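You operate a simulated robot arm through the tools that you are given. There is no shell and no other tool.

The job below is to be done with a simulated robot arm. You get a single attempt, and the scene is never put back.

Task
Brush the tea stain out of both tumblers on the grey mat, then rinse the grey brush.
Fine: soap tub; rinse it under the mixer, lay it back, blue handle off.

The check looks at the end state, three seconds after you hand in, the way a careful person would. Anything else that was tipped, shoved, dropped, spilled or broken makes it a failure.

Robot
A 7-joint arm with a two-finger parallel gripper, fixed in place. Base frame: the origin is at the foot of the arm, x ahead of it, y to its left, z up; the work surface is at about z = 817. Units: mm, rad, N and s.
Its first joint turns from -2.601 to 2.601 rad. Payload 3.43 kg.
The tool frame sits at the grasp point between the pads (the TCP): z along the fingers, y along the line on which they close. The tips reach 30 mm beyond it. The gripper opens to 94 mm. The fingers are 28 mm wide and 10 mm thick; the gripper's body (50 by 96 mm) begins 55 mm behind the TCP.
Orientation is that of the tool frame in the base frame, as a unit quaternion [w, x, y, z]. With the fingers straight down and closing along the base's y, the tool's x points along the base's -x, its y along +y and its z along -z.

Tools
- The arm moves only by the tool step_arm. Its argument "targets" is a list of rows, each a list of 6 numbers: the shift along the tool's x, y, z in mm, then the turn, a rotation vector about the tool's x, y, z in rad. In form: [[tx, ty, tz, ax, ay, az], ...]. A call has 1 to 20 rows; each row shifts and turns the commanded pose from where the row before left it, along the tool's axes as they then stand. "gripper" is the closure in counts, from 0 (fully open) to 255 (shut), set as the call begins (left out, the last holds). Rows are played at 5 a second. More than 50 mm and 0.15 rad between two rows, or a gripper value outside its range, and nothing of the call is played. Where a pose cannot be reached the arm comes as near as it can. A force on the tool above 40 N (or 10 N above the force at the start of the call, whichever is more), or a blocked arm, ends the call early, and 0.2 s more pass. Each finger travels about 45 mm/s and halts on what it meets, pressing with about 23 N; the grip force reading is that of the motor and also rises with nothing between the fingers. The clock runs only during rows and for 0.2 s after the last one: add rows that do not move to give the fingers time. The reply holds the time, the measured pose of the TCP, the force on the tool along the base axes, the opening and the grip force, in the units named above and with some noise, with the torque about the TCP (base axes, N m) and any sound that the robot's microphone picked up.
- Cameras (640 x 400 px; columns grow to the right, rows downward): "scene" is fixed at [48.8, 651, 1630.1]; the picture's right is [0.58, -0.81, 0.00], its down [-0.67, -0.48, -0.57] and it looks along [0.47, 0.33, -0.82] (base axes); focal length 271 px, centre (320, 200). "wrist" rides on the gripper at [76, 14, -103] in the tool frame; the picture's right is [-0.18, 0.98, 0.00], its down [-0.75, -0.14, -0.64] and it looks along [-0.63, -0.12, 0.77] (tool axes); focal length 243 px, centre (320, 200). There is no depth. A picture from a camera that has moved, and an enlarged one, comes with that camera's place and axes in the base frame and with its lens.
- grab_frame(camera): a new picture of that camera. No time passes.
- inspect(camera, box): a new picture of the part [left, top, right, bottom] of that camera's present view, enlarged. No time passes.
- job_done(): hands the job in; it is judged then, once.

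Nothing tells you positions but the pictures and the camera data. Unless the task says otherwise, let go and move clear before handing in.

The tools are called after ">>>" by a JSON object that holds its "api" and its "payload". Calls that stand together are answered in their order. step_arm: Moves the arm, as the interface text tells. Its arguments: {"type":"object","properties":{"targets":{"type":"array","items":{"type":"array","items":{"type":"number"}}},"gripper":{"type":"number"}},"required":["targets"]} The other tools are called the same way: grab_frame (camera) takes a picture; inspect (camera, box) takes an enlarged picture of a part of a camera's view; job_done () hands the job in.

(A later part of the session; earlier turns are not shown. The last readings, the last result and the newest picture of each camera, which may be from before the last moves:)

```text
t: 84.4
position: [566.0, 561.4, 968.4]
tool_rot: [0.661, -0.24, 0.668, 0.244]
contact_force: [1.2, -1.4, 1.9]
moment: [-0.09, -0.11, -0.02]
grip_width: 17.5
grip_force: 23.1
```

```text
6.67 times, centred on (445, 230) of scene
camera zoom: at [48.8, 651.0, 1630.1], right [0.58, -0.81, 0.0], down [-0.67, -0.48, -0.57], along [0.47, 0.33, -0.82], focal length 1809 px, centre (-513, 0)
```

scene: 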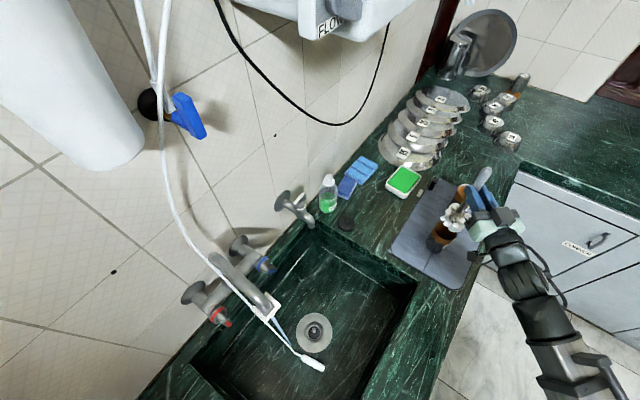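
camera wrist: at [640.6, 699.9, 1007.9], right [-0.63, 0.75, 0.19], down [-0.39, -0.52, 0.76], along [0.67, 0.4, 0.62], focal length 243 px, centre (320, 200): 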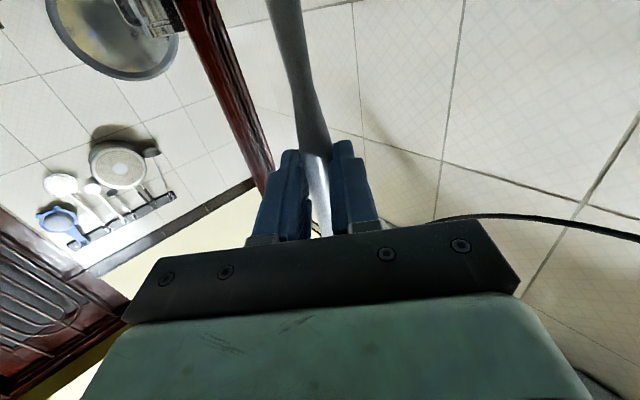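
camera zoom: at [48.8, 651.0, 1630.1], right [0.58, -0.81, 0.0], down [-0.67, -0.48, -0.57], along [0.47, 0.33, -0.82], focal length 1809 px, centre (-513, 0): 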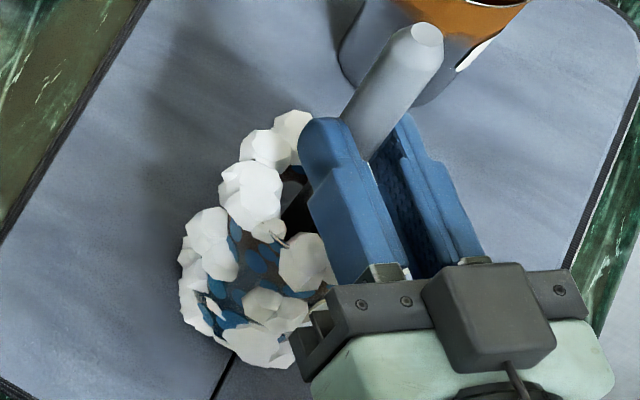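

The brown is fading to grey. I'll continue with two more rounds.

>>> {"api": "step_arm", "payload": {"targets": [[0, -1.5, 3.5, 0, 0, 0], [0, -3.5, 1.5, 0, 0, 0], [0, -3.5, -1.5, 0, 0, 0], [0, -1.5, -3.5, 0, 0, 0], [0, 1.5, -3.5, 0, 0, 0], [0, 3.5, -1.5, 0, 0, 0], [0, 3.5, 1.5, 0, 0, 0], [0, 1.5, 3.5, 0, 0, 0], [0.5, -1.5, 3.5, 0, 0, 0], [0, -3.5, 1.5, 0, 0, 0], [0, -3.5, -1.5, 0, 0, 0], [0, -1.5, -3.5, 0, 0, 0], [0, 1.5, -3.5, 0, 0, 0], [0, 3.5, -1.5, 0, 0, 0], [0, 3.5, 1.5, 0, 0, 0], [0, 1.5, 3.5, 0, 0, 0], [0, -5, 0, 0, 0, 0]]}}

>>> {"api": "inspect", "payload": {"camera": "scene", "box": [415, 200, 475, 260]}}

```text
t: 88.0
position: [566.5, 559.1, 968.1]
tool_rot: [0.661, -0.241, 0.667, 0.245]
contact_force: [-2.7, 2.9, 11.9]
moment: [0.61, 0.1, 0.15]
grip_width: 17.3
grip_force: 23.2
```

```text
6.67 times, centred on (445, 230) of scene
camera zoom: at [48.8, 651.0, 1630.1], right [0.58, -0.81, 0.0], down [-0.67, -0.48, -0.57], along [0.47, 0.33, -0.82], focal length 1809 px, centre (-513, 0)
```

zoom: 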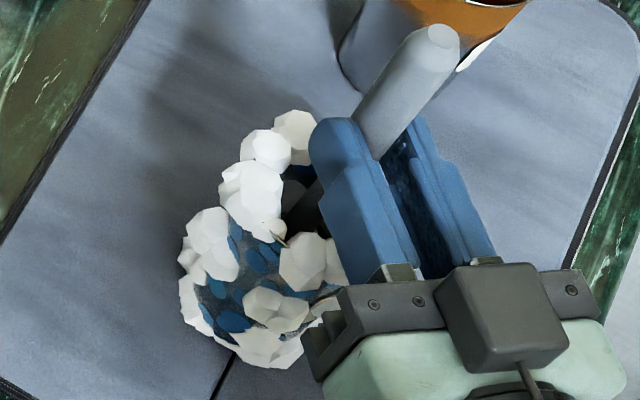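

I'll lift out again to inspect the inside.

>>> {"api": "step_arm", "payload": {"targets": [[-20, 0, 0, 0, 0, 0], [-30, 0, 0, 0, 0, 0], [-30, 0, 0, 0, 0, 0], [-40, 0, 0, 0, 0, 0], [-30, 0, 0, 0, 0, 0], [0, -20, 0, 0, 0, 0], [0, -20, 0, 0, 0, 0], [0, -20, 0, 0, 0, 0], [0, 0, 0, 0, 0, 0]]}}

>>> {"api": "inspect", "payload": {"camera": "scene", "box": [405, 180, 495, 260]}}

>>> {"api": "inspect", "payload": {"camera": "scene", "box": [425, 215, 465, 245]}}

```text
t: 90.0
position: [609.1, 510.5, 1118.1]
tool_rot: [0.661, -0.241, 0.668, 0.245]
contact_force: [-0.6, -0.4, -0.4]
moment: [-0.02, 0.0, -0.02]
grip_width: 17.5
grip_force: 22.5
```

```text
5.00 times, centred on (450, 220) of scene
camera zoom: at [48.8, 651.0, 1630.1], right [0.58, -0.81, 0.0], down [-0.67, -0.48, -0.57], along [0.47, 0.33, -0.82], focal length 1357 px, centre (-330, 100)
```

zoom: 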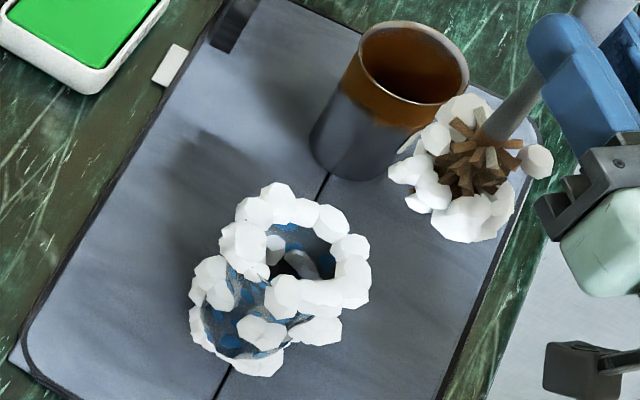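

```text
13.33 times, centred on (445, 230) of scene
camera zoom: at [48.8, 651.0, 1630.1], right [0.58, -0.81, 0.0], down [-0.67, -0.48, -0.57], along [0.47, 0.33, -0.82], focal length 3619 px, centre (-1347, -200)
```

zoom: 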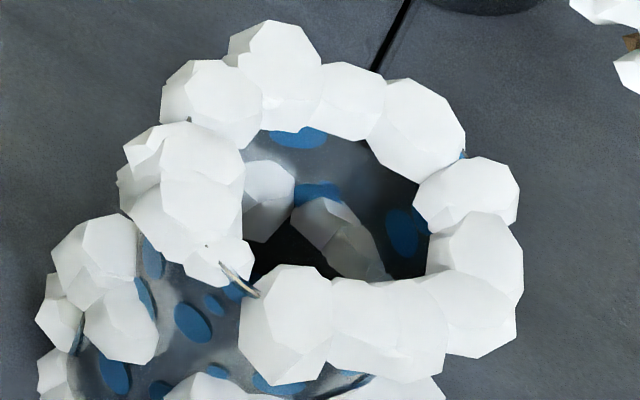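

The near tumbler is now clean grey inside under the foam, and it hasn't moved. The brush is still foamy, so I'll carry it over the far tumbler.

>>> {"api": "step_arm", "payload": {"targets": [[0, -14, 32, 0, 0, 0], [0, -14, 32, 0, 0, 0], [0, -14, 32, 0, 0, 0], [0, -15, 31, 0, 0, 0], [15, 0, 0, 0, 0, 0], [15, 0, 0, 0, 0, 0], [0, 0, 0, 0, 0, 0]]}}

>>> {"api": "inspect", "payload": {"camera": "scene", "box": [430, 160, 500, 220]}}

>>> {"api": "grab_frame", "payload": {"camera": "scene"}}

```text
t: 91.6
position: [740.7, 551.0, 1085.8]
tool_rot: [0.662, -0.241, 0.667, 0.244]
contact_force: [0.0, 0.3, -0.9]
moment: [0.01, 0.03, 0.01]
grip_width: 17.7
grip_force: 22.6
```

```text
6.67 times, centred on (465, 190) of scene
camera zoom: at [48.8, 651.0, 1630.1], right [0.58, -0.81, 0.0], down [-0.67, -0.48, -0.57], along [0.47, 0.33, -0.82], focal length 1809 px, centre (-647, 267)
```

zoom: 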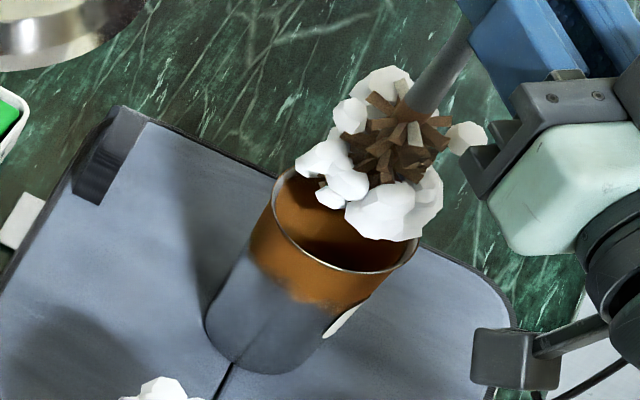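

```text
taken
```

scene: 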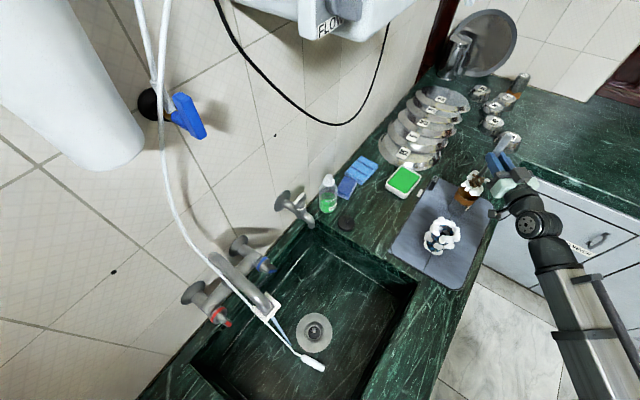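

The head is slightly off to one side of the far tumbler's axis, so I'll shift about 3.5 mm and lower just inside the rim.

>>> {"api": "step_arm", "payload": {"targets": [[0, -3.5, 1, 0, 0, 0], [10, 0, 0, 0, 0, 0], [10, 0, 0, 0, 0, 0], [12, 0, 0, 0, 0, 0], [0, 0, 0, 0, 0, 0]]}}

>>> {"api": "inspect", "payload": {"camera": "scene", "box": [430, 160, 500, 220]}}

```text
t: 92.8
position: [743.2, 548.5, 1054.0]
tool_rot: [0.661, -0.24, 0.668, 0.244]
contact_force: [0.5, -0.6, -0.2]
moment: [0.01, 0.04, 0.0]
grip_width: 17.6
grip_force: 22.9
```

```text
6.67 times, centred on (465, 190) of scene
camera zoom: at [48.8, 651.0, 1630.1], right [0.58, -0.81, 0.0], down [-0.67, -0.48, -0.57], along [0.47, 0.33, -0.82], focal length 1809 px, centre (-647, 267)
```

zoom: 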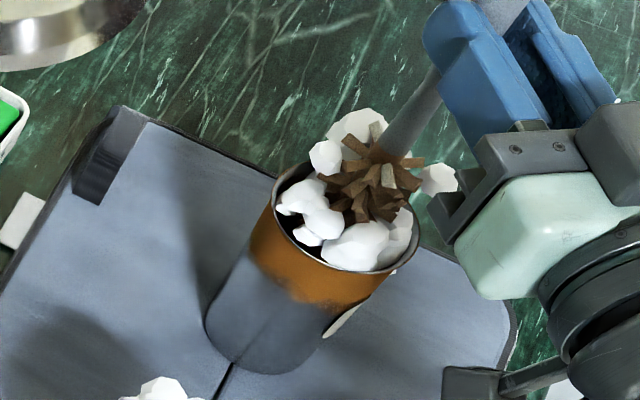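

Alignment is within a few millimetres. I'll trim slightly and lower deeper.

>>> {"api": "step_arm", "payload": {"targets": [[0, -1, -2, 0, 0, 0], [10, 0, 0, 0, 0, 0], [10, 0, 0, 0, 0, 0], [10, 0, 0, 0, 0, 0], [10, 0, 0, 0, 0, 0], [0, 0, 0, 0, 0, 0]]}}

>>> {"api": "inspect", "payload": {"camera": "scene", "box": [430, 160, 500, 220]}}

```text
t: 94.2
position: [742.7, 546.0, 1014.9]
tool_rot: [0.662, -0.241, 0.667, 0.244]
contact_force: [0.4, 0.5, -0.1]
moment: [-0.04, 0.02, -0.03]
grip_width: 17.4
grip_force: 22.7
```

```text
6.67 times, centred on (465, 190) of scene
camera zoom: at [48.8, 651.0, 1630.1], right [0.58, -0.81, 0.0], down [-0.67, -0.48, -0.57], along [0.47, 0.33, -0.82], focal length 1809 px, centre (-647, 267)
```

zoom: 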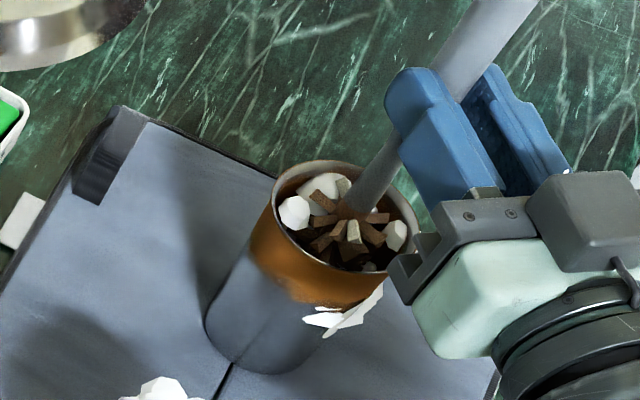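

The head is nicely centred, so I'll continue toward the floor.

>>> {"api": "step_arm", "payload": {"targets": [[10, 0, 0, 0, 0, 0], [10, 0, 0, 0, 0, 0], [10, 0, 0, 0, 0, 0], [8, 0, 0, 0, 0, 0], [4, 0, 0, 0, 0, 0], [0, 0, 0, 0, 0, 0]]}}

>>> {"api": "step_arm", "payload": {"targets": [[2, 0, 0, 0, 0, 0], [1, 0, 0, 0, 0, 0], [0, 0, 0, 0, 0, 0]]}}

>>> {"api": "inspect", "payload": {"camera": "scene", "box": [430, 160, 500, 220]}}

```text
t: 95.6
position: [740.8, 545.5, 971.8]
tool_rot: [0.66, -0.241, 0.668, 0.245]
contact_force: [-0.1, 0.0, -1.0]
moment: [-0.04, 0.03, 0.0]
grip_width: 17.4
grip_force: 22.7
```

```text
t: 96.4
position: [741.8, 545.2, 969.5]
tool_rot: [0.661, -0.241, 0.667, 0.244]
contact_force: [-0.3, -0.1, -0.9]
moment: [-0.02, 0.03, 0.03]
grip_width: 17.9
grip_force: 23.9
```

```text
6.67 times, centred on (465, 190) of scene
camera zoom: at [48.8, 651.0, 1630.1], right [0.58, -0.81, 0.0], down [-0.67, -0.48, -0.57], along [0.47, 0.33, -0.82], focal length 1809 px, centre (-647, 267)
```

zoom: 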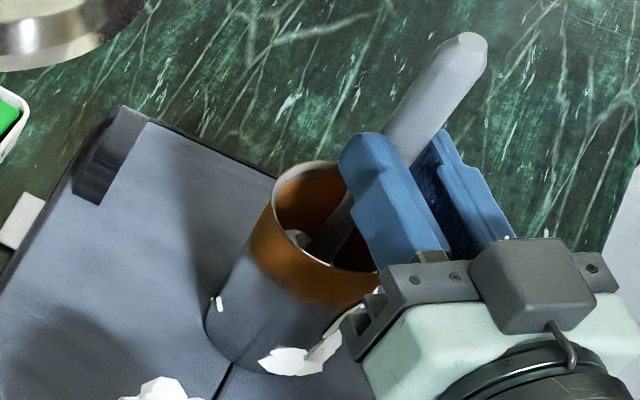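

>>> {"api": "step_arm", "payload": {"targets": [[1.5, 0, 0, 0, 0, 0], [1, 0, 0, 0, 0, 0], [0, 0, 0, 0, 0, 0]]}}

```text
t: 97.2
position: [742.2, 545.2, 968.2]
tool_rot: [0.662, -0.242, 0.666, 0.245]
contact_force: [1.7, 1.4, 10.9]
moment: [0.26, -0.46, -0.04]
grip_width: 17.5
grip_force: 23.7
```

The floor is reached with about 11 N. I'll scrub in two circles as before.

>>> {"api": "step_arm", "payload": {"targets": [[0, 5, 0, 0, 0, 0], [0, -1.5, 3.5, 0, 0, 0], [0, -3.5, 1.5, 0, 0, 0], [0, -3.5, -1.5, 0, 0, 0], [0, -1.5, -3.5, 0, 0, 0], [0, 1.5, -3.5, 0, 0, 0], [0, 3.5, -1.5, 0, 0, 0], [0, 3.5, 1.5, 0, 0, 0], [0, 1.5, 3.5, 0, 0, 0], [0.5, -1.5, 3.5, 0, 0, 0], [0, -3.5, 1.5, 0, 0, 0], [0, -3.5, -1.5, 0, 0, 0], [0, -1.5, -3.5, 0, 0, 0], [0, 1.5, -3.5, 0, 0, 0], [0, 3.5, -1.5, 0, 0, 0], [0, 3.5, 1.5, 0, 0, 0], [0, 1.5, 3.5, 0, 0, 0]]}}

>>> {"api": "inspect", "payload": {"camera": "scene", "box": [430, 160, 500, 220]}}

```text
t: 100.8
position: [738.8, 550.5, 966.7]
tool_rot: [0.661, -0.241, 0.668, 0.244]
contact_force: [0.1, -0.7, 1.3]
moment: [-0.05, -0.07, 0.0]
grip_width: 17.5
grip_force: 23.2
```

```text
6.67 times, centred on (465, 190) of scene
camera zoom: at [48.8, 651.0, 1630.1], right [0.58, -0.81, 0.0], down [-0.67, -0.48, -0.57], along [0.47, 0.33, -0.82], focal length 1809 px, centre (-647, 267)
```

zoom: 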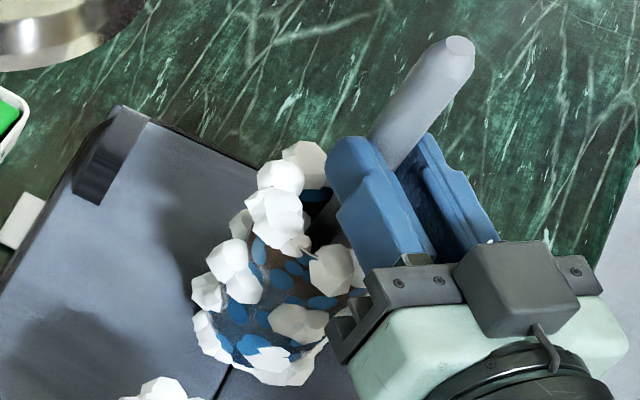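

The foam is up but some brown still shows, so I'll give it two more rounds with slight pressure.

>>> {"api": "step_arm", "payload": {"targets": [[0.5, -1.5, 3.5, 0, 0, 0], [0, -3.5, 1.5, 0, 0, 0], [0, -3.5, -1.5, 0, 0, 0], [0, -1.5, -3.5, 0, 0, 0], [0, 1.5, -3.5, 0, 0, 0], [0, 3.5, -1.5, 0, 0, 0], [0, 3.5, 1.5, 0, 0, 0], [0, 1.5, 3.5, 0, 0, 0], [0.5, -1.5, 3.5, 0, 0, 0], [0, -3.5, 1.5, 0, 0, 0], [0, -3.5, -1.5, 0, 0, 0], [0, -1.5, -3.5, 0, 0, 0], [0, 1.5, -3.5, 0, 0, 0], [0, 3.5, -1.5, 0, 0, 0], [0, 3.5, 1.5, 0, 0, 0], [0, 1.5, 3.5, 0, 0, 0]]}}

>>> {"api": "inspect", "payload": {"camera": "scene", "box": [430, 160, 500, 220]}}

```text
t: 104.2
position: [737.6, 549.9, 965.2]
tool_rot: [0.661, -0.24, 0.668, 0.244]
contact_force: [-2.2, -1.6, 5.5]
moment: [-0.15, -0.03, -0.03]
grip_width: 17.8
grip_force: 22.5
```

```text
6.67 times, centred on (465, 190) of scene
camera zoom: at [48.8, 651.0, 1630.1], right [0.58, -0.81, 0.0], down [-0.67, -0.48, -0.57], along [0.47, 0.33, -0.82], focal length 1809 px, centre (-647, 267)
```

zoom: 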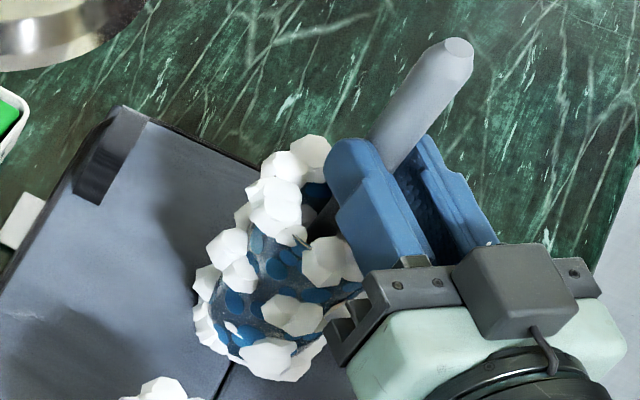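

The far tumbler now looks grey too. I'll recentre and lift out to inspect both.

>>> {"api": "step_arm", "payload": {"targets": [[-1, -5, 0, 0, 0, 0], [-20, 0, 0, 0, 0, 0], [-30, 0, 0, 0, 0, 0], [-30, 0, 0, 0, 0, 0], [-40, 0, 0, 0, 0, 0], [-30, 0, 0, 0, 0, 0], [0, -20, 0, 0, 0, 0], [0, -20, 0, 0, 0, 0], [0, -20, 0, 0, 0, 0], [0, 0, 0, 0, 0, 0]]}}

>>> {"api": "inspect", "payload": {"camera": "scene", "box": [405, 170, 505, 260]}}

>>> {"api": "inspect", "payload": {"camera": "scene", "box": [445, 180, 485, 210]}}

>>> {"api": "inspect", "payload": {"camera": "scene", "box": [425, 215, 465, 245]}}

```text
t: 106.4
position: [782.0, 497.9, 1117.7]
tool_rot: [0.661, -0.24, 0.667, 0.244]
contact_force: [-1.2, -0.7, -0.2]
moment: [0.01, 0.02, 0.0]
grip_width: 17.5
grip_force: 23.0
```

```text
4.44 times, centred on (455, 215) of scene
camera zoom: at [48.8, 651.0, 1630.1], right [0.58, -0.81, 0.0], down [-0.67, -0.48, -0.57], along [0.47, 0.33, -0.82], focal length 1206 px, centre (-280, 133)
```

zoom: 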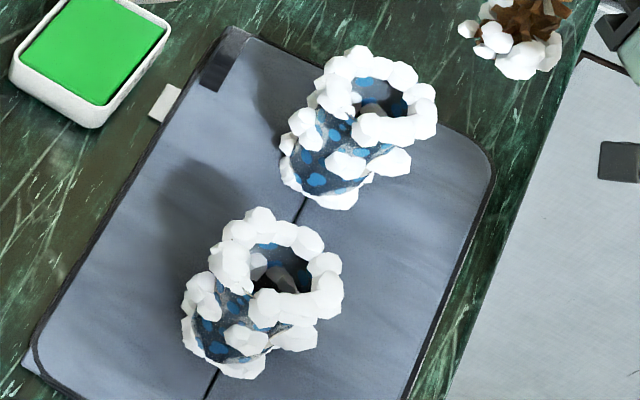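

```text
13.33 times, centred on (465, 195) of scene
camera zoom: at [48.8, 651.0, 1630.1], right [0.58, -0.81, 0.0], down [-0.67, -0.48, -0.57], along [0.47, 0.33, -0.82], focal length 3619 px, centre (-1613, 267)
```

zoom: 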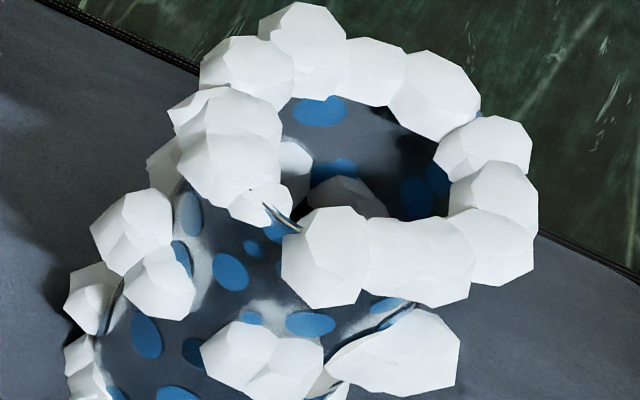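

```text
13.33 times, centred on (445, 230) of scene
camera zoom: at [48.8, 651.0, 1630.1], right [0.58, -0.81, 0.0], down [-0.67, -0.48, -0.57], along [0.47, 0.33, -0.82], focal length 3619 px, centre (-1347, -200)
```

zoom: 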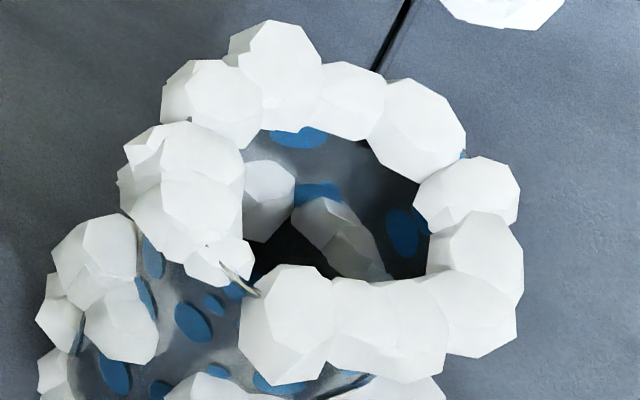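

Both tumblers are clean grey inside, upright and in place. Now I'll turn the brush back to horizontal, well above everything, before carrying it to the mixer.

>>> {"api": "step_arm", "payload": {"targets": [[-20, 0, 0, 0, 0.14, 0], [0, 0, 0, 0, 0.14, 0], [0, 0, 0, 0, 0.14, 0], [0, 0, 0, 0, 0.14, 0], [0, 0, 0, 0, 0.14, 0], [0, 0, 0, 0, 0.14, 0], [0, 0, 0, 0, 0.14, 0], [0, 0, 0, 0, 0.14, 0], [0, 0, 0, 0, 0.14, 0], [0, 0, 0, 0, 0.14, 0], [0, 0, 0, 0, 0.14, 0], [0, 0, 0, 0, 0.03, 0], [0, 0, 0, 0, 0, 0]]}}

>>> {"api": "grab_frame", "payload": {"camera": "scene"}}

>>> {"api": "grab_frame", "payload": {"camera": "wrist"}}

```text
t: 109.2
position: [782.4, 500.6, 1135.8]
tool_rot: [-0.004, -0.344, 0.939, 0.003]
contact_force: [-0.3, -0.7, -0.8]
moment: [0.01, -0.02, -0.01]
grip_width: 17.6
grip_force: 23.2
```

```text
taken
```

scene: 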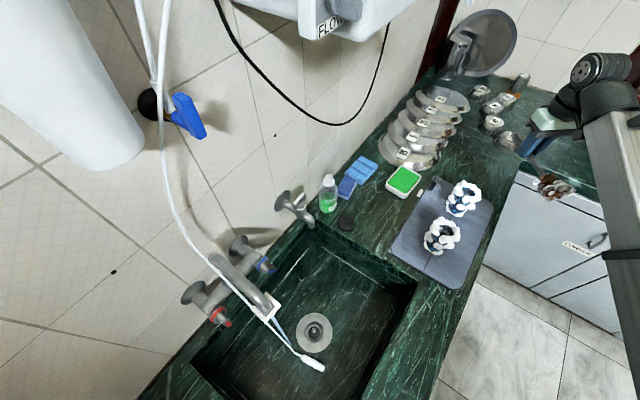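

```text
taken
camera wrist: at [716.7, 462.0, 1239.5], right [-0.49, 0.87, 0.01], down [0.67, 0.38, 0.64], along [0.55, 0.32, -0.77], focal length 243 px, centre (320, 200)
```

wrist: 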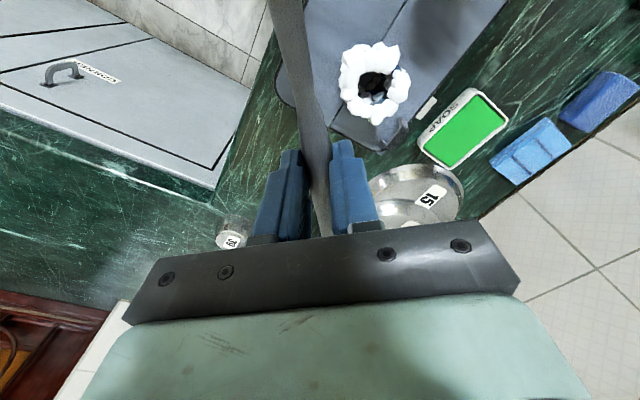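

The brush is horizontal and secure. I'll yaw it so the head points toward the wall-left direction and travel over to the sink side.

>>> {"api": "step_arm", "payload": {"targets": [[0, 0, 0, 0, 0, 0.136], [0, 0, 0, 0, 0, 0.136], [0, 0, 0, 0, 0, 0.136], [0, 0, 0, 0, 0, 0.136], [0, 0, 0, 0, 0, 0.136], [0, 0, 0, 0, 0, 0.136], [0, 0, 0, 0, 0, 0.136], [0, 0, 0, 0, 0, 0.136], [0, 0, 0, 0, 0, 0.136], [0, 0, 0, 0, 0, 0]]}}

>>> {"api": "step_arm", "payload": {"targets": [[41, -10, 0, 0, 0, 0], [41, -10, 0, 0, 0, 0], [41, -10, 0, 0, 0, 0], [41, -10, 0, 0, 0, 0], [41, -10, 0, 0, 0, 0], [41, -10, 0, 0, 0, 0], [41, -10, 0, 0, 0, 0], [41, -10, 0, 0, 0, 0], [41, -10, 0, 0, 0, 0], [41, -10, 0, 0, 0, 0], [41, -10, 0, 0, 0, 0], [0, 0, 30, 0, 0, 0], [0, 0, 30, 0, 0, 0], [0, 0, 0, 0, 0, 0]]}}

>>> {"api": "grab_frame", "payload": {"camera": "scene"}}

>>> {"api": "grab_frame", "payload": {"camera": "wrist"}}

```text
t: 111.4
position: [781.7, 502.0, 1136.8]
tool_rot: [-0.005, 0.26, 0.966, 0.0]
contact_force: [-0.6, 0.2, -0.6]
moment: [-0.01, -0.05, 0.02]
grip_width: 17.5
grip_force: 23.0
```

```text
t: 114.4
position: [338.0, 633.9, 1074.8]
tool_rot: [-0.005, 0.259, 0.966, 0.0]
contact_force: [-0.2, -0.3, -0.9]
moment: [-0.03, -0.03, -0.01]
grip_width: 17.7
grip_force: 22.8
out of reach, approached as far as the arm can: row 10, 11
```

```text
taken
```

scene: 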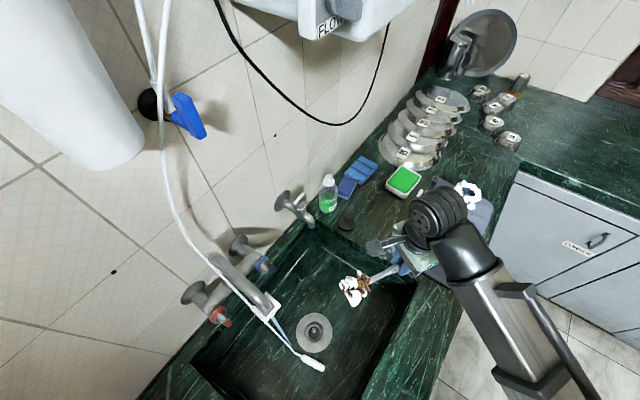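

```text
taken
camera wrist: at [280.4, 684.0, 1177.5], right [0.65, 0.76, 0.0], down [0.59, -0.5, 0.64], along [0.48, -0.42, -0.77], focal length 243 px, centre (320, 200)
```

wrist: 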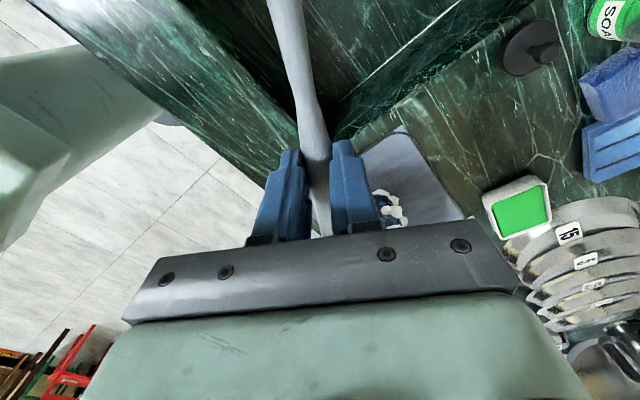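

The head is over the sink. I'll lower to z≈900 and approach the stream along the brush axis, stopping short for a check.

>>> {"api": "step_arm", "payload": {"targets": [[0, 0, 35, 0, 0, 0], [0, 0, 35, 0, 0, 0], [0, 0, 35, 0, 0, 0], [0, 0, 35, 0, 0, 0], [0, 0, 35, 0, 0, 0], [30, 5, 0, 0, 0, 0], [30, 5, 0, 0, 0, 0], [30, 5, 0, 0, 0, 0], [10, 4, 0, 0, 0, 0], [0, 0, 0, 0, 0, 0]]}}

>>> {"api": "inspect", "payload": {"camera": "scene", "box": [240, 250, 400, 390]}}

>>> {"api": "grab_frame", "payload": {"camera": "wrist"}}

```text
t: 116.6
position: [258.8, 699.3, 900.4]
tool_rot: [-0.005, 0.259, 0.966, 0.0]
contact_force: [-0.3, -0.6, -0.7]
moment: [0.01, 0.01, -0.01]
grip_width: 17.6
grip_force: 22.7
```

```text
2.86 times, centred on (320, 320) of scene
camera zoom: at [48.8, 651.0, 1630.1], right [0.58, -0.81, 0.0], down [-0.67, -0.48, -0.57], along [0.47, 0.33, -0.82], focal length 775 px, centre (320, -143)
```

zoom: 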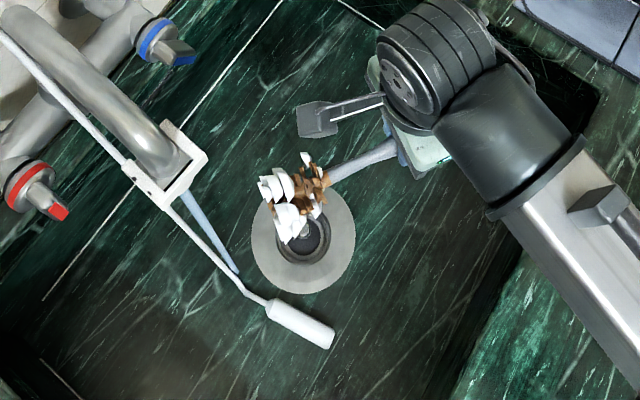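

```text
taken
camera wrist: at [201.2, 750.4, 1003.3], right [0.65, 0.76, 0.0], down [0.59, -0.5, 0.64], along [0.48, -0.42, -0.77], focal length 243 px, centre (320, 200)
```

wrist: 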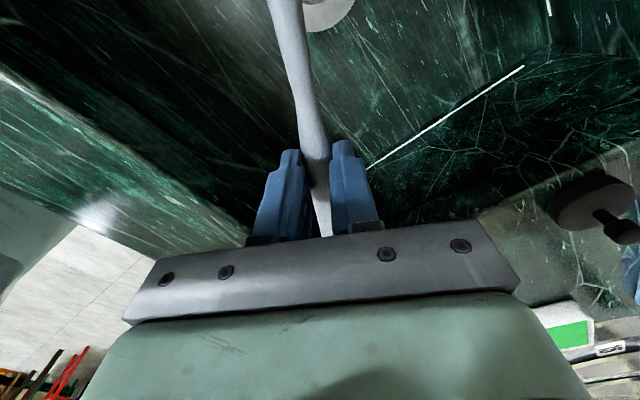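

The head and stream positions match my estimates. I'll lower 30 mm for camera clearance and slide the head 82 mm into the stream.

>>> {"api": "step_arm", "payload": {"targets": [[10, 0, 15, 0, 0, 0], [15, 1, 15, 0, 0, 0], [20, 1, 0, 0, 0, 0], [15, 0, 0, 0, 0, 0], [0, 0, 0, 0, 0, 0]]}}

>>> {"api": "inspect", "payload": {"camera": "scene", "box": [230, 250, 370, 370]}}

>>> {"api": "grab_frame", "payload": {"camera": "wrist"}}

```text
t: 117.8
position: [206.1, 733.5, 870.3]
tool_rot: [-0.004, 0.259, 0.966, 0.0]
contact_force: [-0.3, 1.1, -0.4]
moment: [-0.03, -0.04, -0.01]
grip_width: 17.4
grip_force: 22.4
```

```text
3.33 times, centred on (300, 310) of scene
camera zoom: at [48.8, 651.0, 1630.1], right [0.58, -0.81, 0.0], down [-0.67, -0.48, -0.57], along [0.47, 0.33, -0.82], focal length 905 px, centre (387, -167)
```

zoom: 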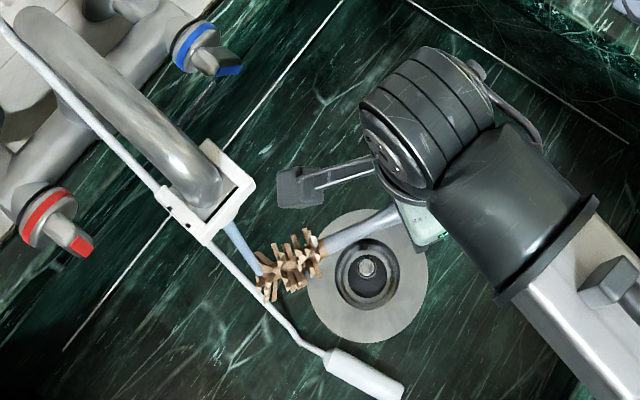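

```text
taken
camera wrist: at [149.0, 783.2, 973.3], right [0.65, 0.76, 0.0], down [0.59, -0.5, 0.64], along [0.48, -0.42, -0.77], focal length 243 px, centre (320, 200)
```

wrist: 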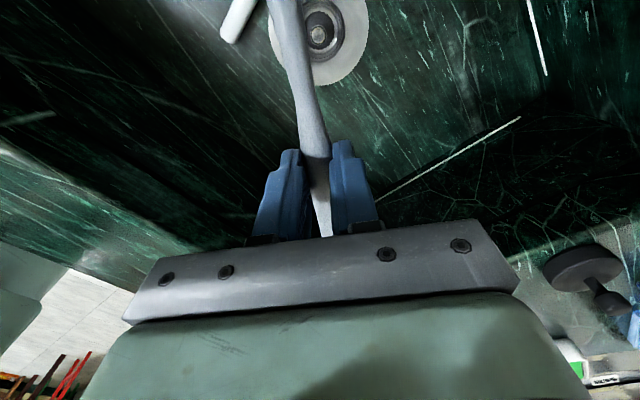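

The stream is hitting the head and the foam is already gone. I'll slide in further to rinse the whole head, then hold a moment.

>>> {"api": "step_arm", "payload": {"targets": [[10, 0, 0, 0, 0, 0], [10, 0, 0, 0, 0, 0], [0, 0, 0, 0, 0, 0], [0, 0, 0, 0, 0, 0], [0, 0, 0, 0, 0, 0], [0, 0, 0, 0, 0, 0], [10, 0, 0, 0, 0, 0], [10, 0, 0, 0, 0, 0], [0, 0, 0, 0, 0, 0], [0, 0, 0, 0, 0, 0]]}}

>>> {"api": "inspect", "payload": {"camera": "scene", "box": [230, 250, 370, 370]}}

>>> {"api": "inspect", "payload": {"camera": "scene", "box": [270, 290, 330, 340]}}

```text
t: 120.0
position: [171.9, 753.1, 870.0]
tool_rot: [-0.005, 0.259, 0.966, 0.0]
contact_force: [0.0, -0.2, -0.8]
moment: [0.01, -0.01, -0.03]
grip_width: 17.3
grip_force: 22.4
```

```text
3.33 times, centred on (300, 310) of scene
camera zoom: at [48.8, 651.0, 1630.1], right [0.58, -0.81, 0.0], down [-0.67, -0.48, -0.57], along [0.47, 0.33, -0.82], focal length 905 px, centre (387, -167)
```

zoom: 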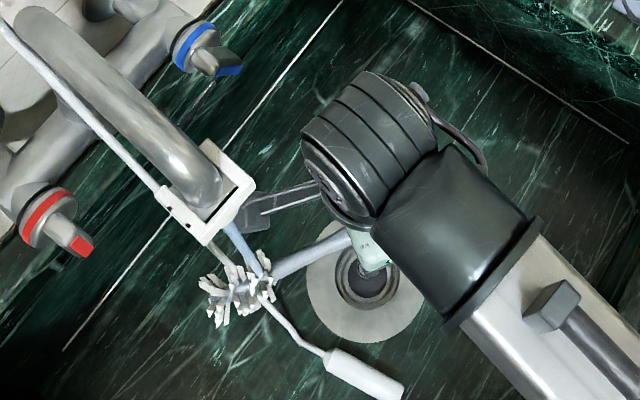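

```text
8.00 times, centred on (300, 315) of scene
camera zoom: at [48.8, 651.0, 1630.1], right [0.58, -0.81, 0.0], down [-0.67, -0.48, -0.57], along [0.47, 0.33, -0.82], focal length 2171 px, centre (480, -720)
```

zoom: 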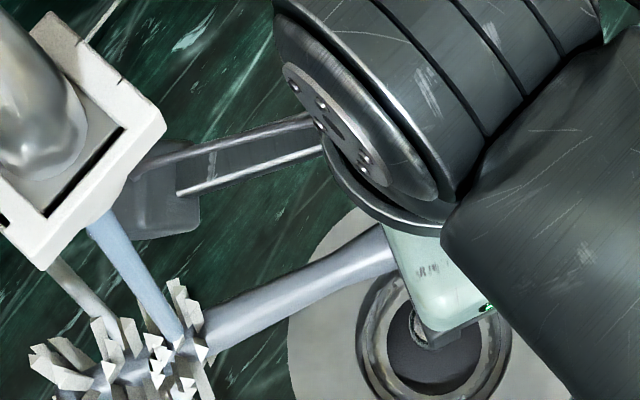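

The bristles are white and clean again. I'll draw the head slowly back through the stream with a slight roll, then back away.

>>> {"api": "step_arm", "payload": {"targets": [[-8, 0, 0, 0.1, 0, 0], [-8, 0, 0, 0.1, 0, 0], [-8, 0, 0, -0.1, 0, 0], [-8, 0, 0, -0.1, 0, 0], [-8, 0, 0, -0.1, 0, 0], [-8, 0, 0, -0.1, 0, 0], [-8, 0, 0, 0.1, 0, 0], [-8, 0, 0, 0.1, 0, 0], [-25, 0, 0, 0, 0, 0], [-30, 0, 0, 0, 0, 0], [-30, 0, 0, 0, 0, 0], [0, 0, 0, 0, 0, 0]]}}

>>> {"api": "inspect", "payload": {"camera": "scene", "box": [260, 240, 400, 360]}}

>>> {"api": "grab_frame", "payload": {"camera": "scene"}}

```text
t: 122.6
position: [300.2, 678.8, 870.9]
tool_rot: [-0.005, 0.259, 0.966, -0.001]
contact_force: [0.6, -0.1, -0.3]
moment: [-0.02, 0.0, 0.0]
grip_width: 17.2
grip_force: 23.4
```

```text
3.33 times, centred on (330, 300) of scene
camera zoom: at [48.8, 651.0, 1630.1], right [0.58, -0.81, 0.0], down [-0.67, -0.48, -0.57], along [0.47, 0.33, -0.82], focal length 905 px, centre (287, -133)
```

zoom: 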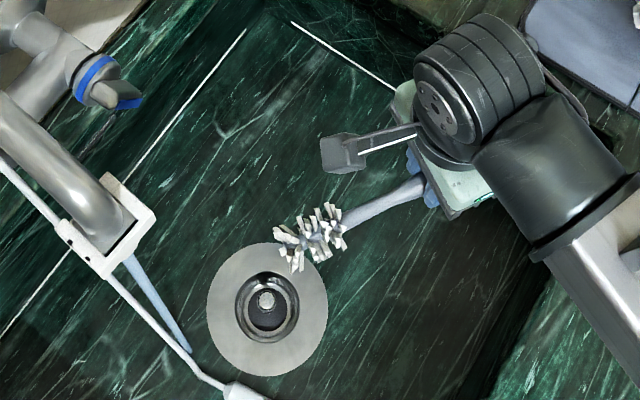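

```text
taken
```

scene: 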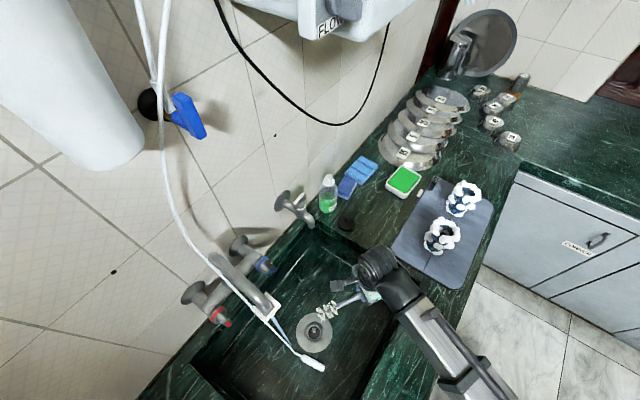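

The brush is clean and clear of the stream. I'll carry it back to its resting line, allowing for the roughly 11 mm the handle slipped in the grip, with TCP at x≈608 and y≈741.

>>> {"api": "step_arm", "payload": {"targets": [[0, 0, -33, 0, 0, -0.131], [0, 0, -33, 0, 0, -0.131], [0, 0, -33, 0, 0, -0.131], [0, 0, -33, 0, 0, -0.131], [-38.5, 7.8, 0, 0, 0, 0], [-38.5, 7.8, 0, 0, 0, 0], [-38.5, 7.8, 0, 0, 0, 0], [-38.5, 7.8, 0, 0, 0, 0], [-38.5, 7.8, 0, 0, 0, 0], [-38.5, 7.8, 0, 0, 0, 0], [-38.5, 7.8, 0, 0, 0, 0], [-38.5, 7.8, 0, 0, 0, 0], [0, 0, 0, 0, 0, 0]]}}

>>> {"api": "grab_frame", "payload": {"camera": "scene"}}

>>> {"api": "grab_frame", "payload": {"camera": "wrist"}}

```text
t: 125.4
position: [609.2, 738.5, 998.6]
tool_rot: [-0.005, 0.0, 1.0, 0.002]
contact_force: [-0.5, 0.7, -1.2]
moment: [0.0, -0.06, 0.0]
grip_width: 17.7
grip_force: 23.4
```

```text
taken
```

scene: 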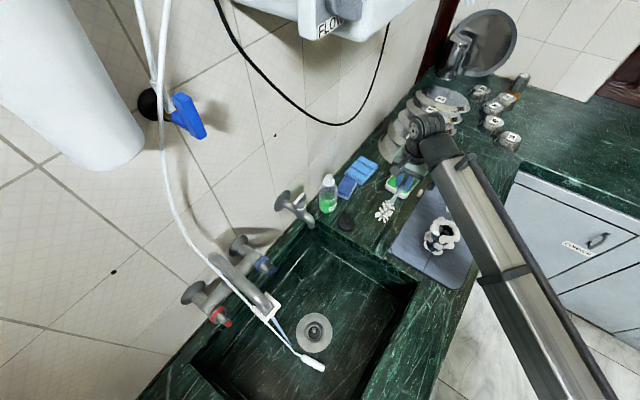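

```text
taken
camera wrist: at [535.2, 753.5, 1102.4], right [0.18, 0.98, 0.0], down [0.76, -0.14, 0.63], along [0.62, -0.12, -0.77], focal length 243 px, centre (320, 200)
```

wrist: 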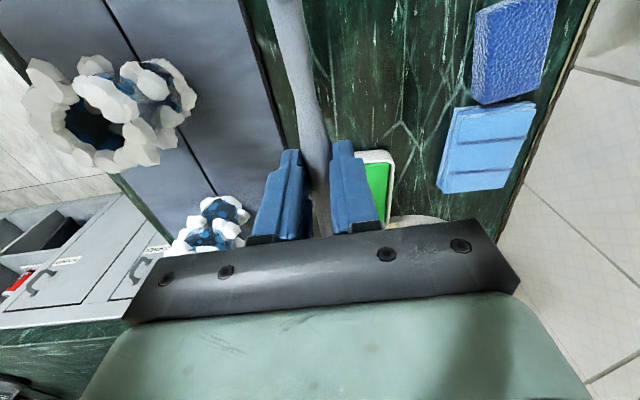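

I'll shift slightly so the handle end clears the tub, then lower to just above the counter and check.

>>> {"api": "step_arm", "payload": {"targets": [[6, 2.5, 20, 0, 0, 0], [0, 0, 35, 0, 0, 0], [0, 0, 35, 0, 0, 0], [0, 0, 25, 0, 0, 0], [0, 0, 10, 0, 0, 0], [0, 0, 0, 0, 0, 0]]}}

>>> {"api": "inspect", "payload": {"camera": "scene", "box": [350, 160, 450, 250]}}

>>> {"api": "inspect", "payload": {"camera": "wrist", "box": [220, 40, 420, 240]}}

```text
t: 126.8
position: [604.3, 742.4, 872.9]
tool_rot: [-0.005, -0.001, 1.0, 0.001]
contact_force: [0.0, 0.1, 0.3]
moment: [-0.01, -0.04, -0.03]
grip_width: 17.5
grip_force: 23.4
```

```text
4.44 times, centred on (400, 205) of scene
camera zoom: at [48.8, 651.0, 1630.1], right [0.58, -0.81, 0.0], down [-0.67, -0.48, -0.57], along [0.47, 0.33, -0.82], focal length 1206 px, centre (-36, 178)
```

zoom: 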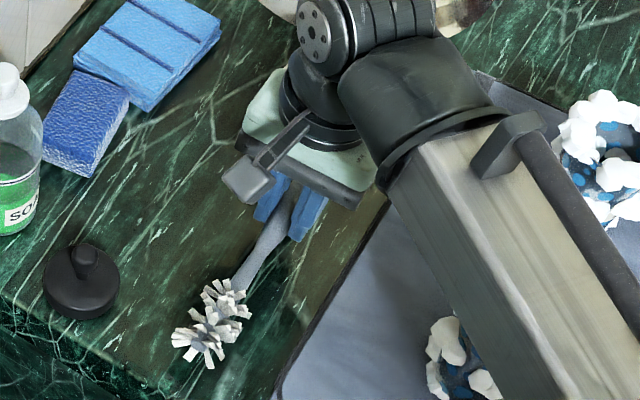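

```text
2.00 times, centred on (320, 140) of wrist
camera zoom: at [529.7, 757.0, 977.4], right [0.18, 0.98, 0.0], down [0.76, -0.14, 0.63], along [0.62, -0.12, -0.77], focal length 485 px, centre (320, 320)
```

zoom: 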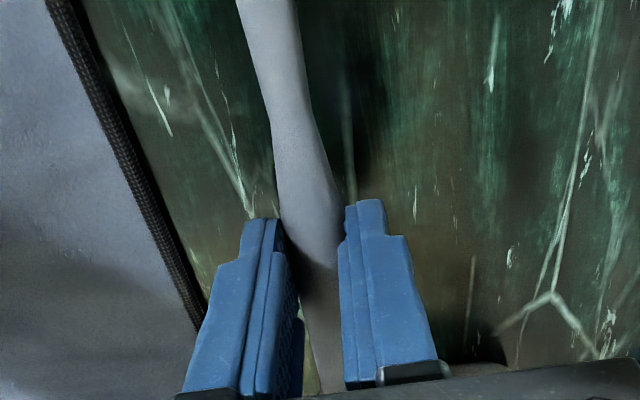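

The position matches where the brush originally lay. I'll lower gently until it rests.

>>> {"api": "step_arm", "payload": {"targets": [[0, 0, 8, 0, 0, 0], [0, 0, 6, 0, 0, 0], [0, 0, 3, 0, 0, 0], [0, 0, 0, 0, 0, 0]]}}

>>> {"api": "step_arm", "payload": {"targets": [[0, 0, 2, 0, 0, 0], [0, 0, 2, 0, 0, 0], [0, 0, 0, 0, 0, 0]]}}

>>> {"api": "inspect", "payload": {"camera": "scene", "box": [350, 160, 450, 250]}}

```text
t: 127.8
position: [604.7, 744.3, 856.8]
tool_rot: [-0.004, -0.002, 1.0, 0.002]
contact_force: [1.2, 0.6, 1.8]
moment: [-0.05, 0.2, -0.01]
grip_width: 17.3
grip_force: 23.1
```

```text
t: 128.6
position: [604.7, 743.5, 854.5]
tool_rot: [-0.004, -0.002, 1.0, 0.002]
contact_force: [2.7, 0.7, 6.8]
moment: [0.0, 0.57, -0.06]
grip_width: 17.5
grip_force: 22.8
```

```text
4.44 times, centred on (400, 205) of scene
camera zoom: at [48.8, 651.0, 1630.1], right [0.58, -0.81, 0.0], down [-0.67, -0.48, -0.57], along [0.47, 0.33, -0.82], focal length 1206 px, centre (-36, 178)
```

zoom: 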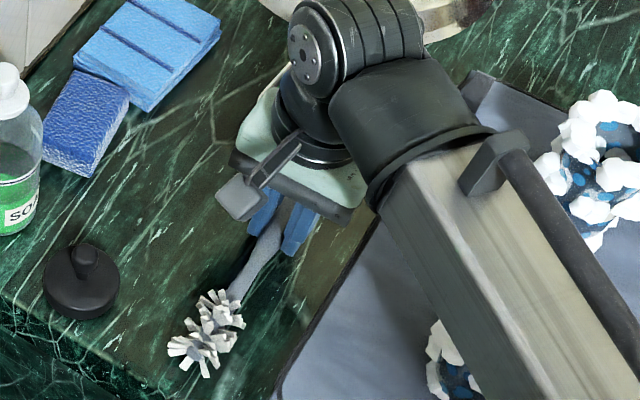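

The head touches first with about 7 N, so the handle is only a few millimetres up. I'll go 2 mm lower and open the fingers a little.

>>> {"api": "step_arm", "payload": {"targets": [[0, 0, 2, 0, 0, 0], [0, 0, 0, 0, 0, 0]]}}

>>> {"api": "step_arm", "payload": {"targets": [[0, 0, 0, 0, 0, 0], [0, 0, 0, 0, 0, 0], [0, 0, 0, 0, 0, 0]], "gripper": 160}}

>>> {"api": "inspect", "payload": {"camera": "wrist", "box": [220, 40, 420, 240]}}

>>> {"api": "inspect", "payload": {"camera": "scene", "box": [350, 160, 450, 250]}}

```text
t: 129.2
position: [603.4, 743.0, 851.3]
tool_rot: [-0.005, -0.001, 1.0, 0.002]
contact_force: [0.8, 0.5, 16.4]
moment: [-0.02, -0.01, -0.05]
grip_width: 17.5
grip_force: 22.7
```

```text
t: 130.0
position: [604.6, 743.2, 849.5]
tool_rot: [-0.004, -0.001, 1.0, 0.001]
contact_force: [-0.2, 0.1, -0.4]
moment: [-0.04, -0.03, -0.03]
grip_width: 35.3
grip_force: 0.1
```

```text
2.00 times, centred on (320, 140) of wrist
camera zoom: at [529.6, 757.7, 954.1], right [0.18, 0.98, 0.0], down [0.76, -0.14, 0.63], along [0.62, -0.12, -0.77], focal length 485 px, centre (320, 320)
```

zoom: 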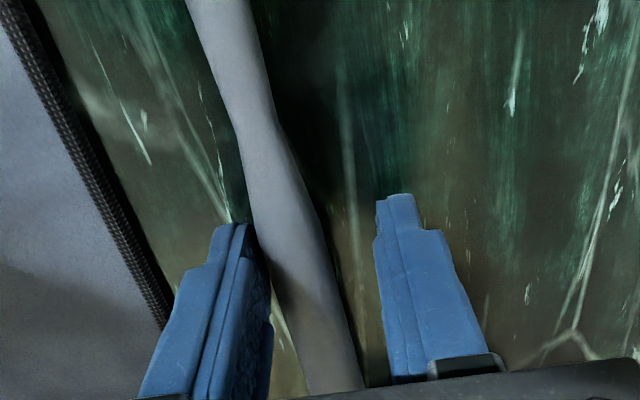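

```text
4.44 times, centred on (400, 205) of scene
camera zoom: at [48.8, 651.0, 1630.1], right [0.58, -0.81, 0.0], down [-0.67, -0.48, -0.57], along [0.47, 0.33, -0.82], focal length 1206 px, centre (-36, 178)
```

zoom: 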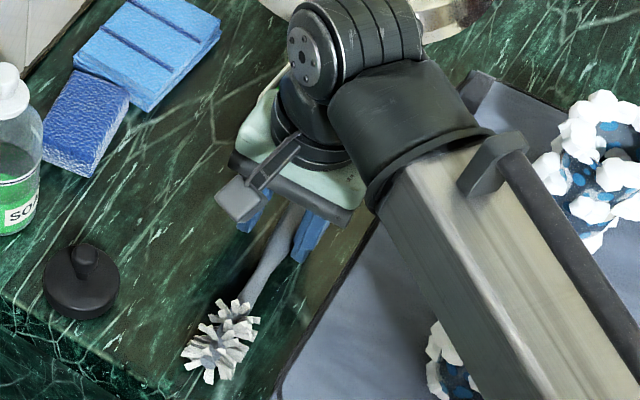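

The brush rests on the counter close to its old place, released and still. I'll open wider, lift clear, and head back toward the mixer to close the blue handle.

>>> {"api": "step_arm", "payload": {"targets": [[0, 0, 0, 0, 0, 0], [0, 0, 0, 0, 0, 0], [0, 0, -15, 0, 0, 0], [0, 0, -30, 0, 0, 0], [0, 0, -35, 0, 0, 0], [0, 0, -35, 0, 0, 0], [0, 0, -35, 0, 0, 0], [0, 0, 0, 0, 0, 0]], "gripper": 110}}

>>> {"api": "grab_frame", "payload": {"camera": "wrist"}}

>>> {"api": "inspect", "payload": {"camera": "scene", "box": [350, 160, 450, 250]}}

```text
t: 131.8
position: [606.1, 743.3, 1000.5]
tool_rot: [-0.004, -0.001, 1.0, 0.001]
contact_force: [-0.4, 0.3, 1.0]
moment: [0.0, -0.02, -0.02]
grip_width: 53.2
grip_force: 0.1
```

```text
taken
camera wrist: at [531.0, 757.9, 1104.8], right [0.18, 0.98, 0.0], down [0.76, -0.14, 0.63], along [0.62, -0.12, -0.77], focal length 243 px, centre (320, 200)
```

wrist: 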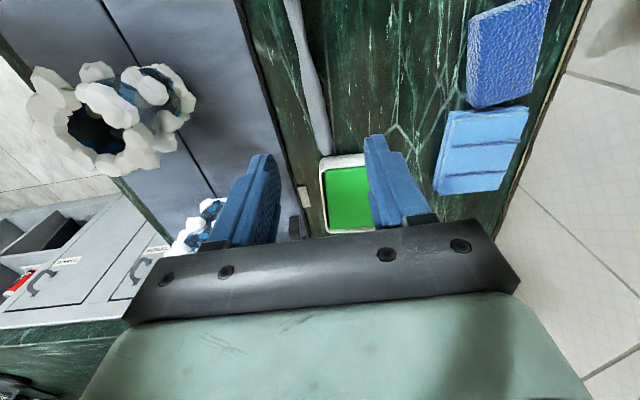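

```text
4.44 times, centred on (400, 205) of scene
camera zoom: at [48.8, 651.0, 1630.1], right [0.58, -0.81, 0.0], down [-0.67, -0.48, -0.57], along [0.47, 0.33, -0.82], focal length 1206 px, centre (-36, 178)
```

zoom: 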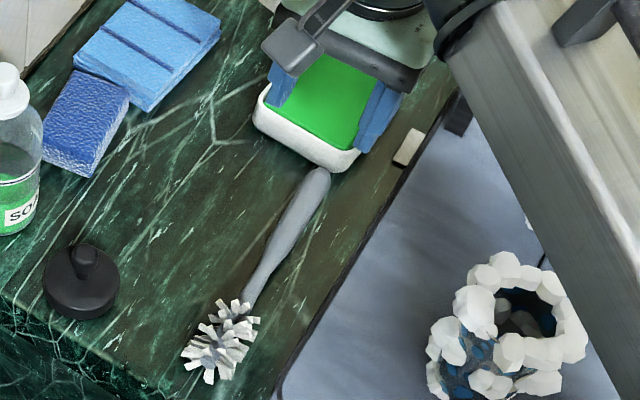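

The brush lies back within about 1 cm of its original place. Next I'll yaw and travel toward the mixer to shut the blue handle.

>>> {"api": "step_arm", "payload": {"targets": [[0, 0, 0, 0, 0, 0.14], [0, 0, 0, 0, 0, 0.14], [0, 0, 0, 0, 0, 0.14], [0, 0, 0, 0, 0, 0.14], [0, 0, 0, 0, 0, 0.14], [0, 0, 0, 0, 0, 0.14], [0, 0, 0, 0, 0, 0.14], [0, 0, 0, 0, 0, 0.14], [0, 0, 0, 0, 0, 0.14], [0, 0, 0, 0, 0, 0.14], [0, 0, 0, 0, 0, 0.14], [-10, -35, -17, 0, 0, 0], [-10, -35, -17, 0, 0, 0], [-10, -35, -17, 0, 0, 0], [-10, -35, -17, 0, 0, 0], [-10, -35, -17, 0, 0, 0], [0, 0, 0, 0, 0, 0]], "gripper": 110}}

```text
t: 135.4
position: [431.5, 688.6, 1086.4]
tool_rot: [-0.005, 0.695, 0.719, -0.001]
contact_force: [-0.8, 0.4, 0.1]
moment: [0.02, -0.03, 0.07]
grip_width: 53.7
grip_force: 0.0
```

Now I'll tilt the tool toward the wall and move across to knob height.

>>> {"api": "step_arm", "payload": {"targets": [[0, 0, 0, 0, 0.14, 0], [0, 0, 0, 0, 0.14, 0], [0, 0, 0, 0, 0.14, 0], [0, 0, 0, 0, 0.14, 0], [0, 0, 0, 0, 0.14, 0], [0, 0, 0, 0, 0.14, 0], [0, 0, 0, 0, 0.14, 0], [0, 0, 0, 0, 0.14, 0], [0, 0, 0, 0, 0.14, 0], [0, 0, 0, 0, 0.14, 0], [0, 0, 0, 0, 0.14, 0], [0, 0, 0, 0, 0.03, 0], [-18, -40, 0, 0, 0, 0], [-18, -40, 0, 0, 0, 0], [-18, -40, 0, 0, 0, 0], [-18, -40, 0, 0, 0, 0], [-18, -40, 0, 0, 0, 0], [-18, -40, 0, 0, 0, 0], [0, 0, 0, 0, 0, 0]]}}

>>> {"api": "grab_frame", "payload": {"camera": "wrist"}}

>>> {"api": "grab_frame", "payload": {"camera": "scene"}}

```text
t: 139.4
position: [190.7, 685.3, 982.3]
tool_rot: [0.511, -0.494, -0.505, -0.49]
contact_force: [0.4, 0.2, 0.2]
moment: [0.0, 0.03, -0.02]
grip_width: 53.5
grip_force: 0.2
out of reach, approached as far as the arm can: row 18
```

```text
taken
camera wrist: at [210.3, 583.7, 1058.1], right [0.98, 0.03, -0.19], down [-0.13, -0.64, -0.75], along [-0.15, 0.76, -0.63], focal length 243 px, centre (320, 200)
```

wrist: 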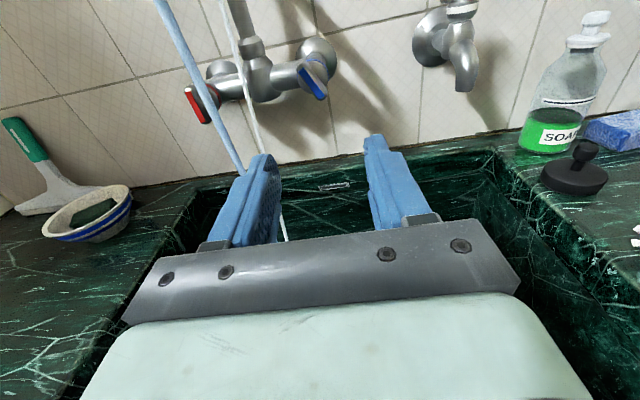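

```text
taken
```

scene: 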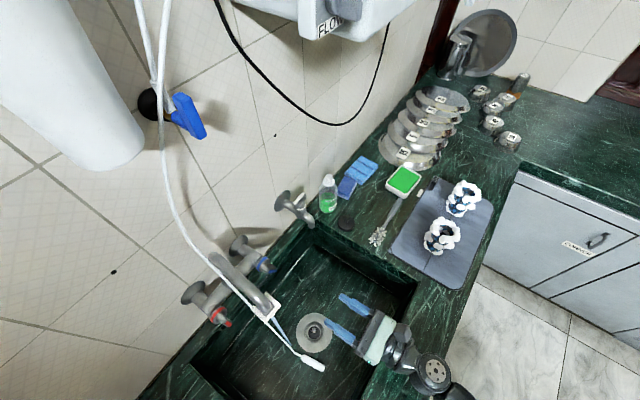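

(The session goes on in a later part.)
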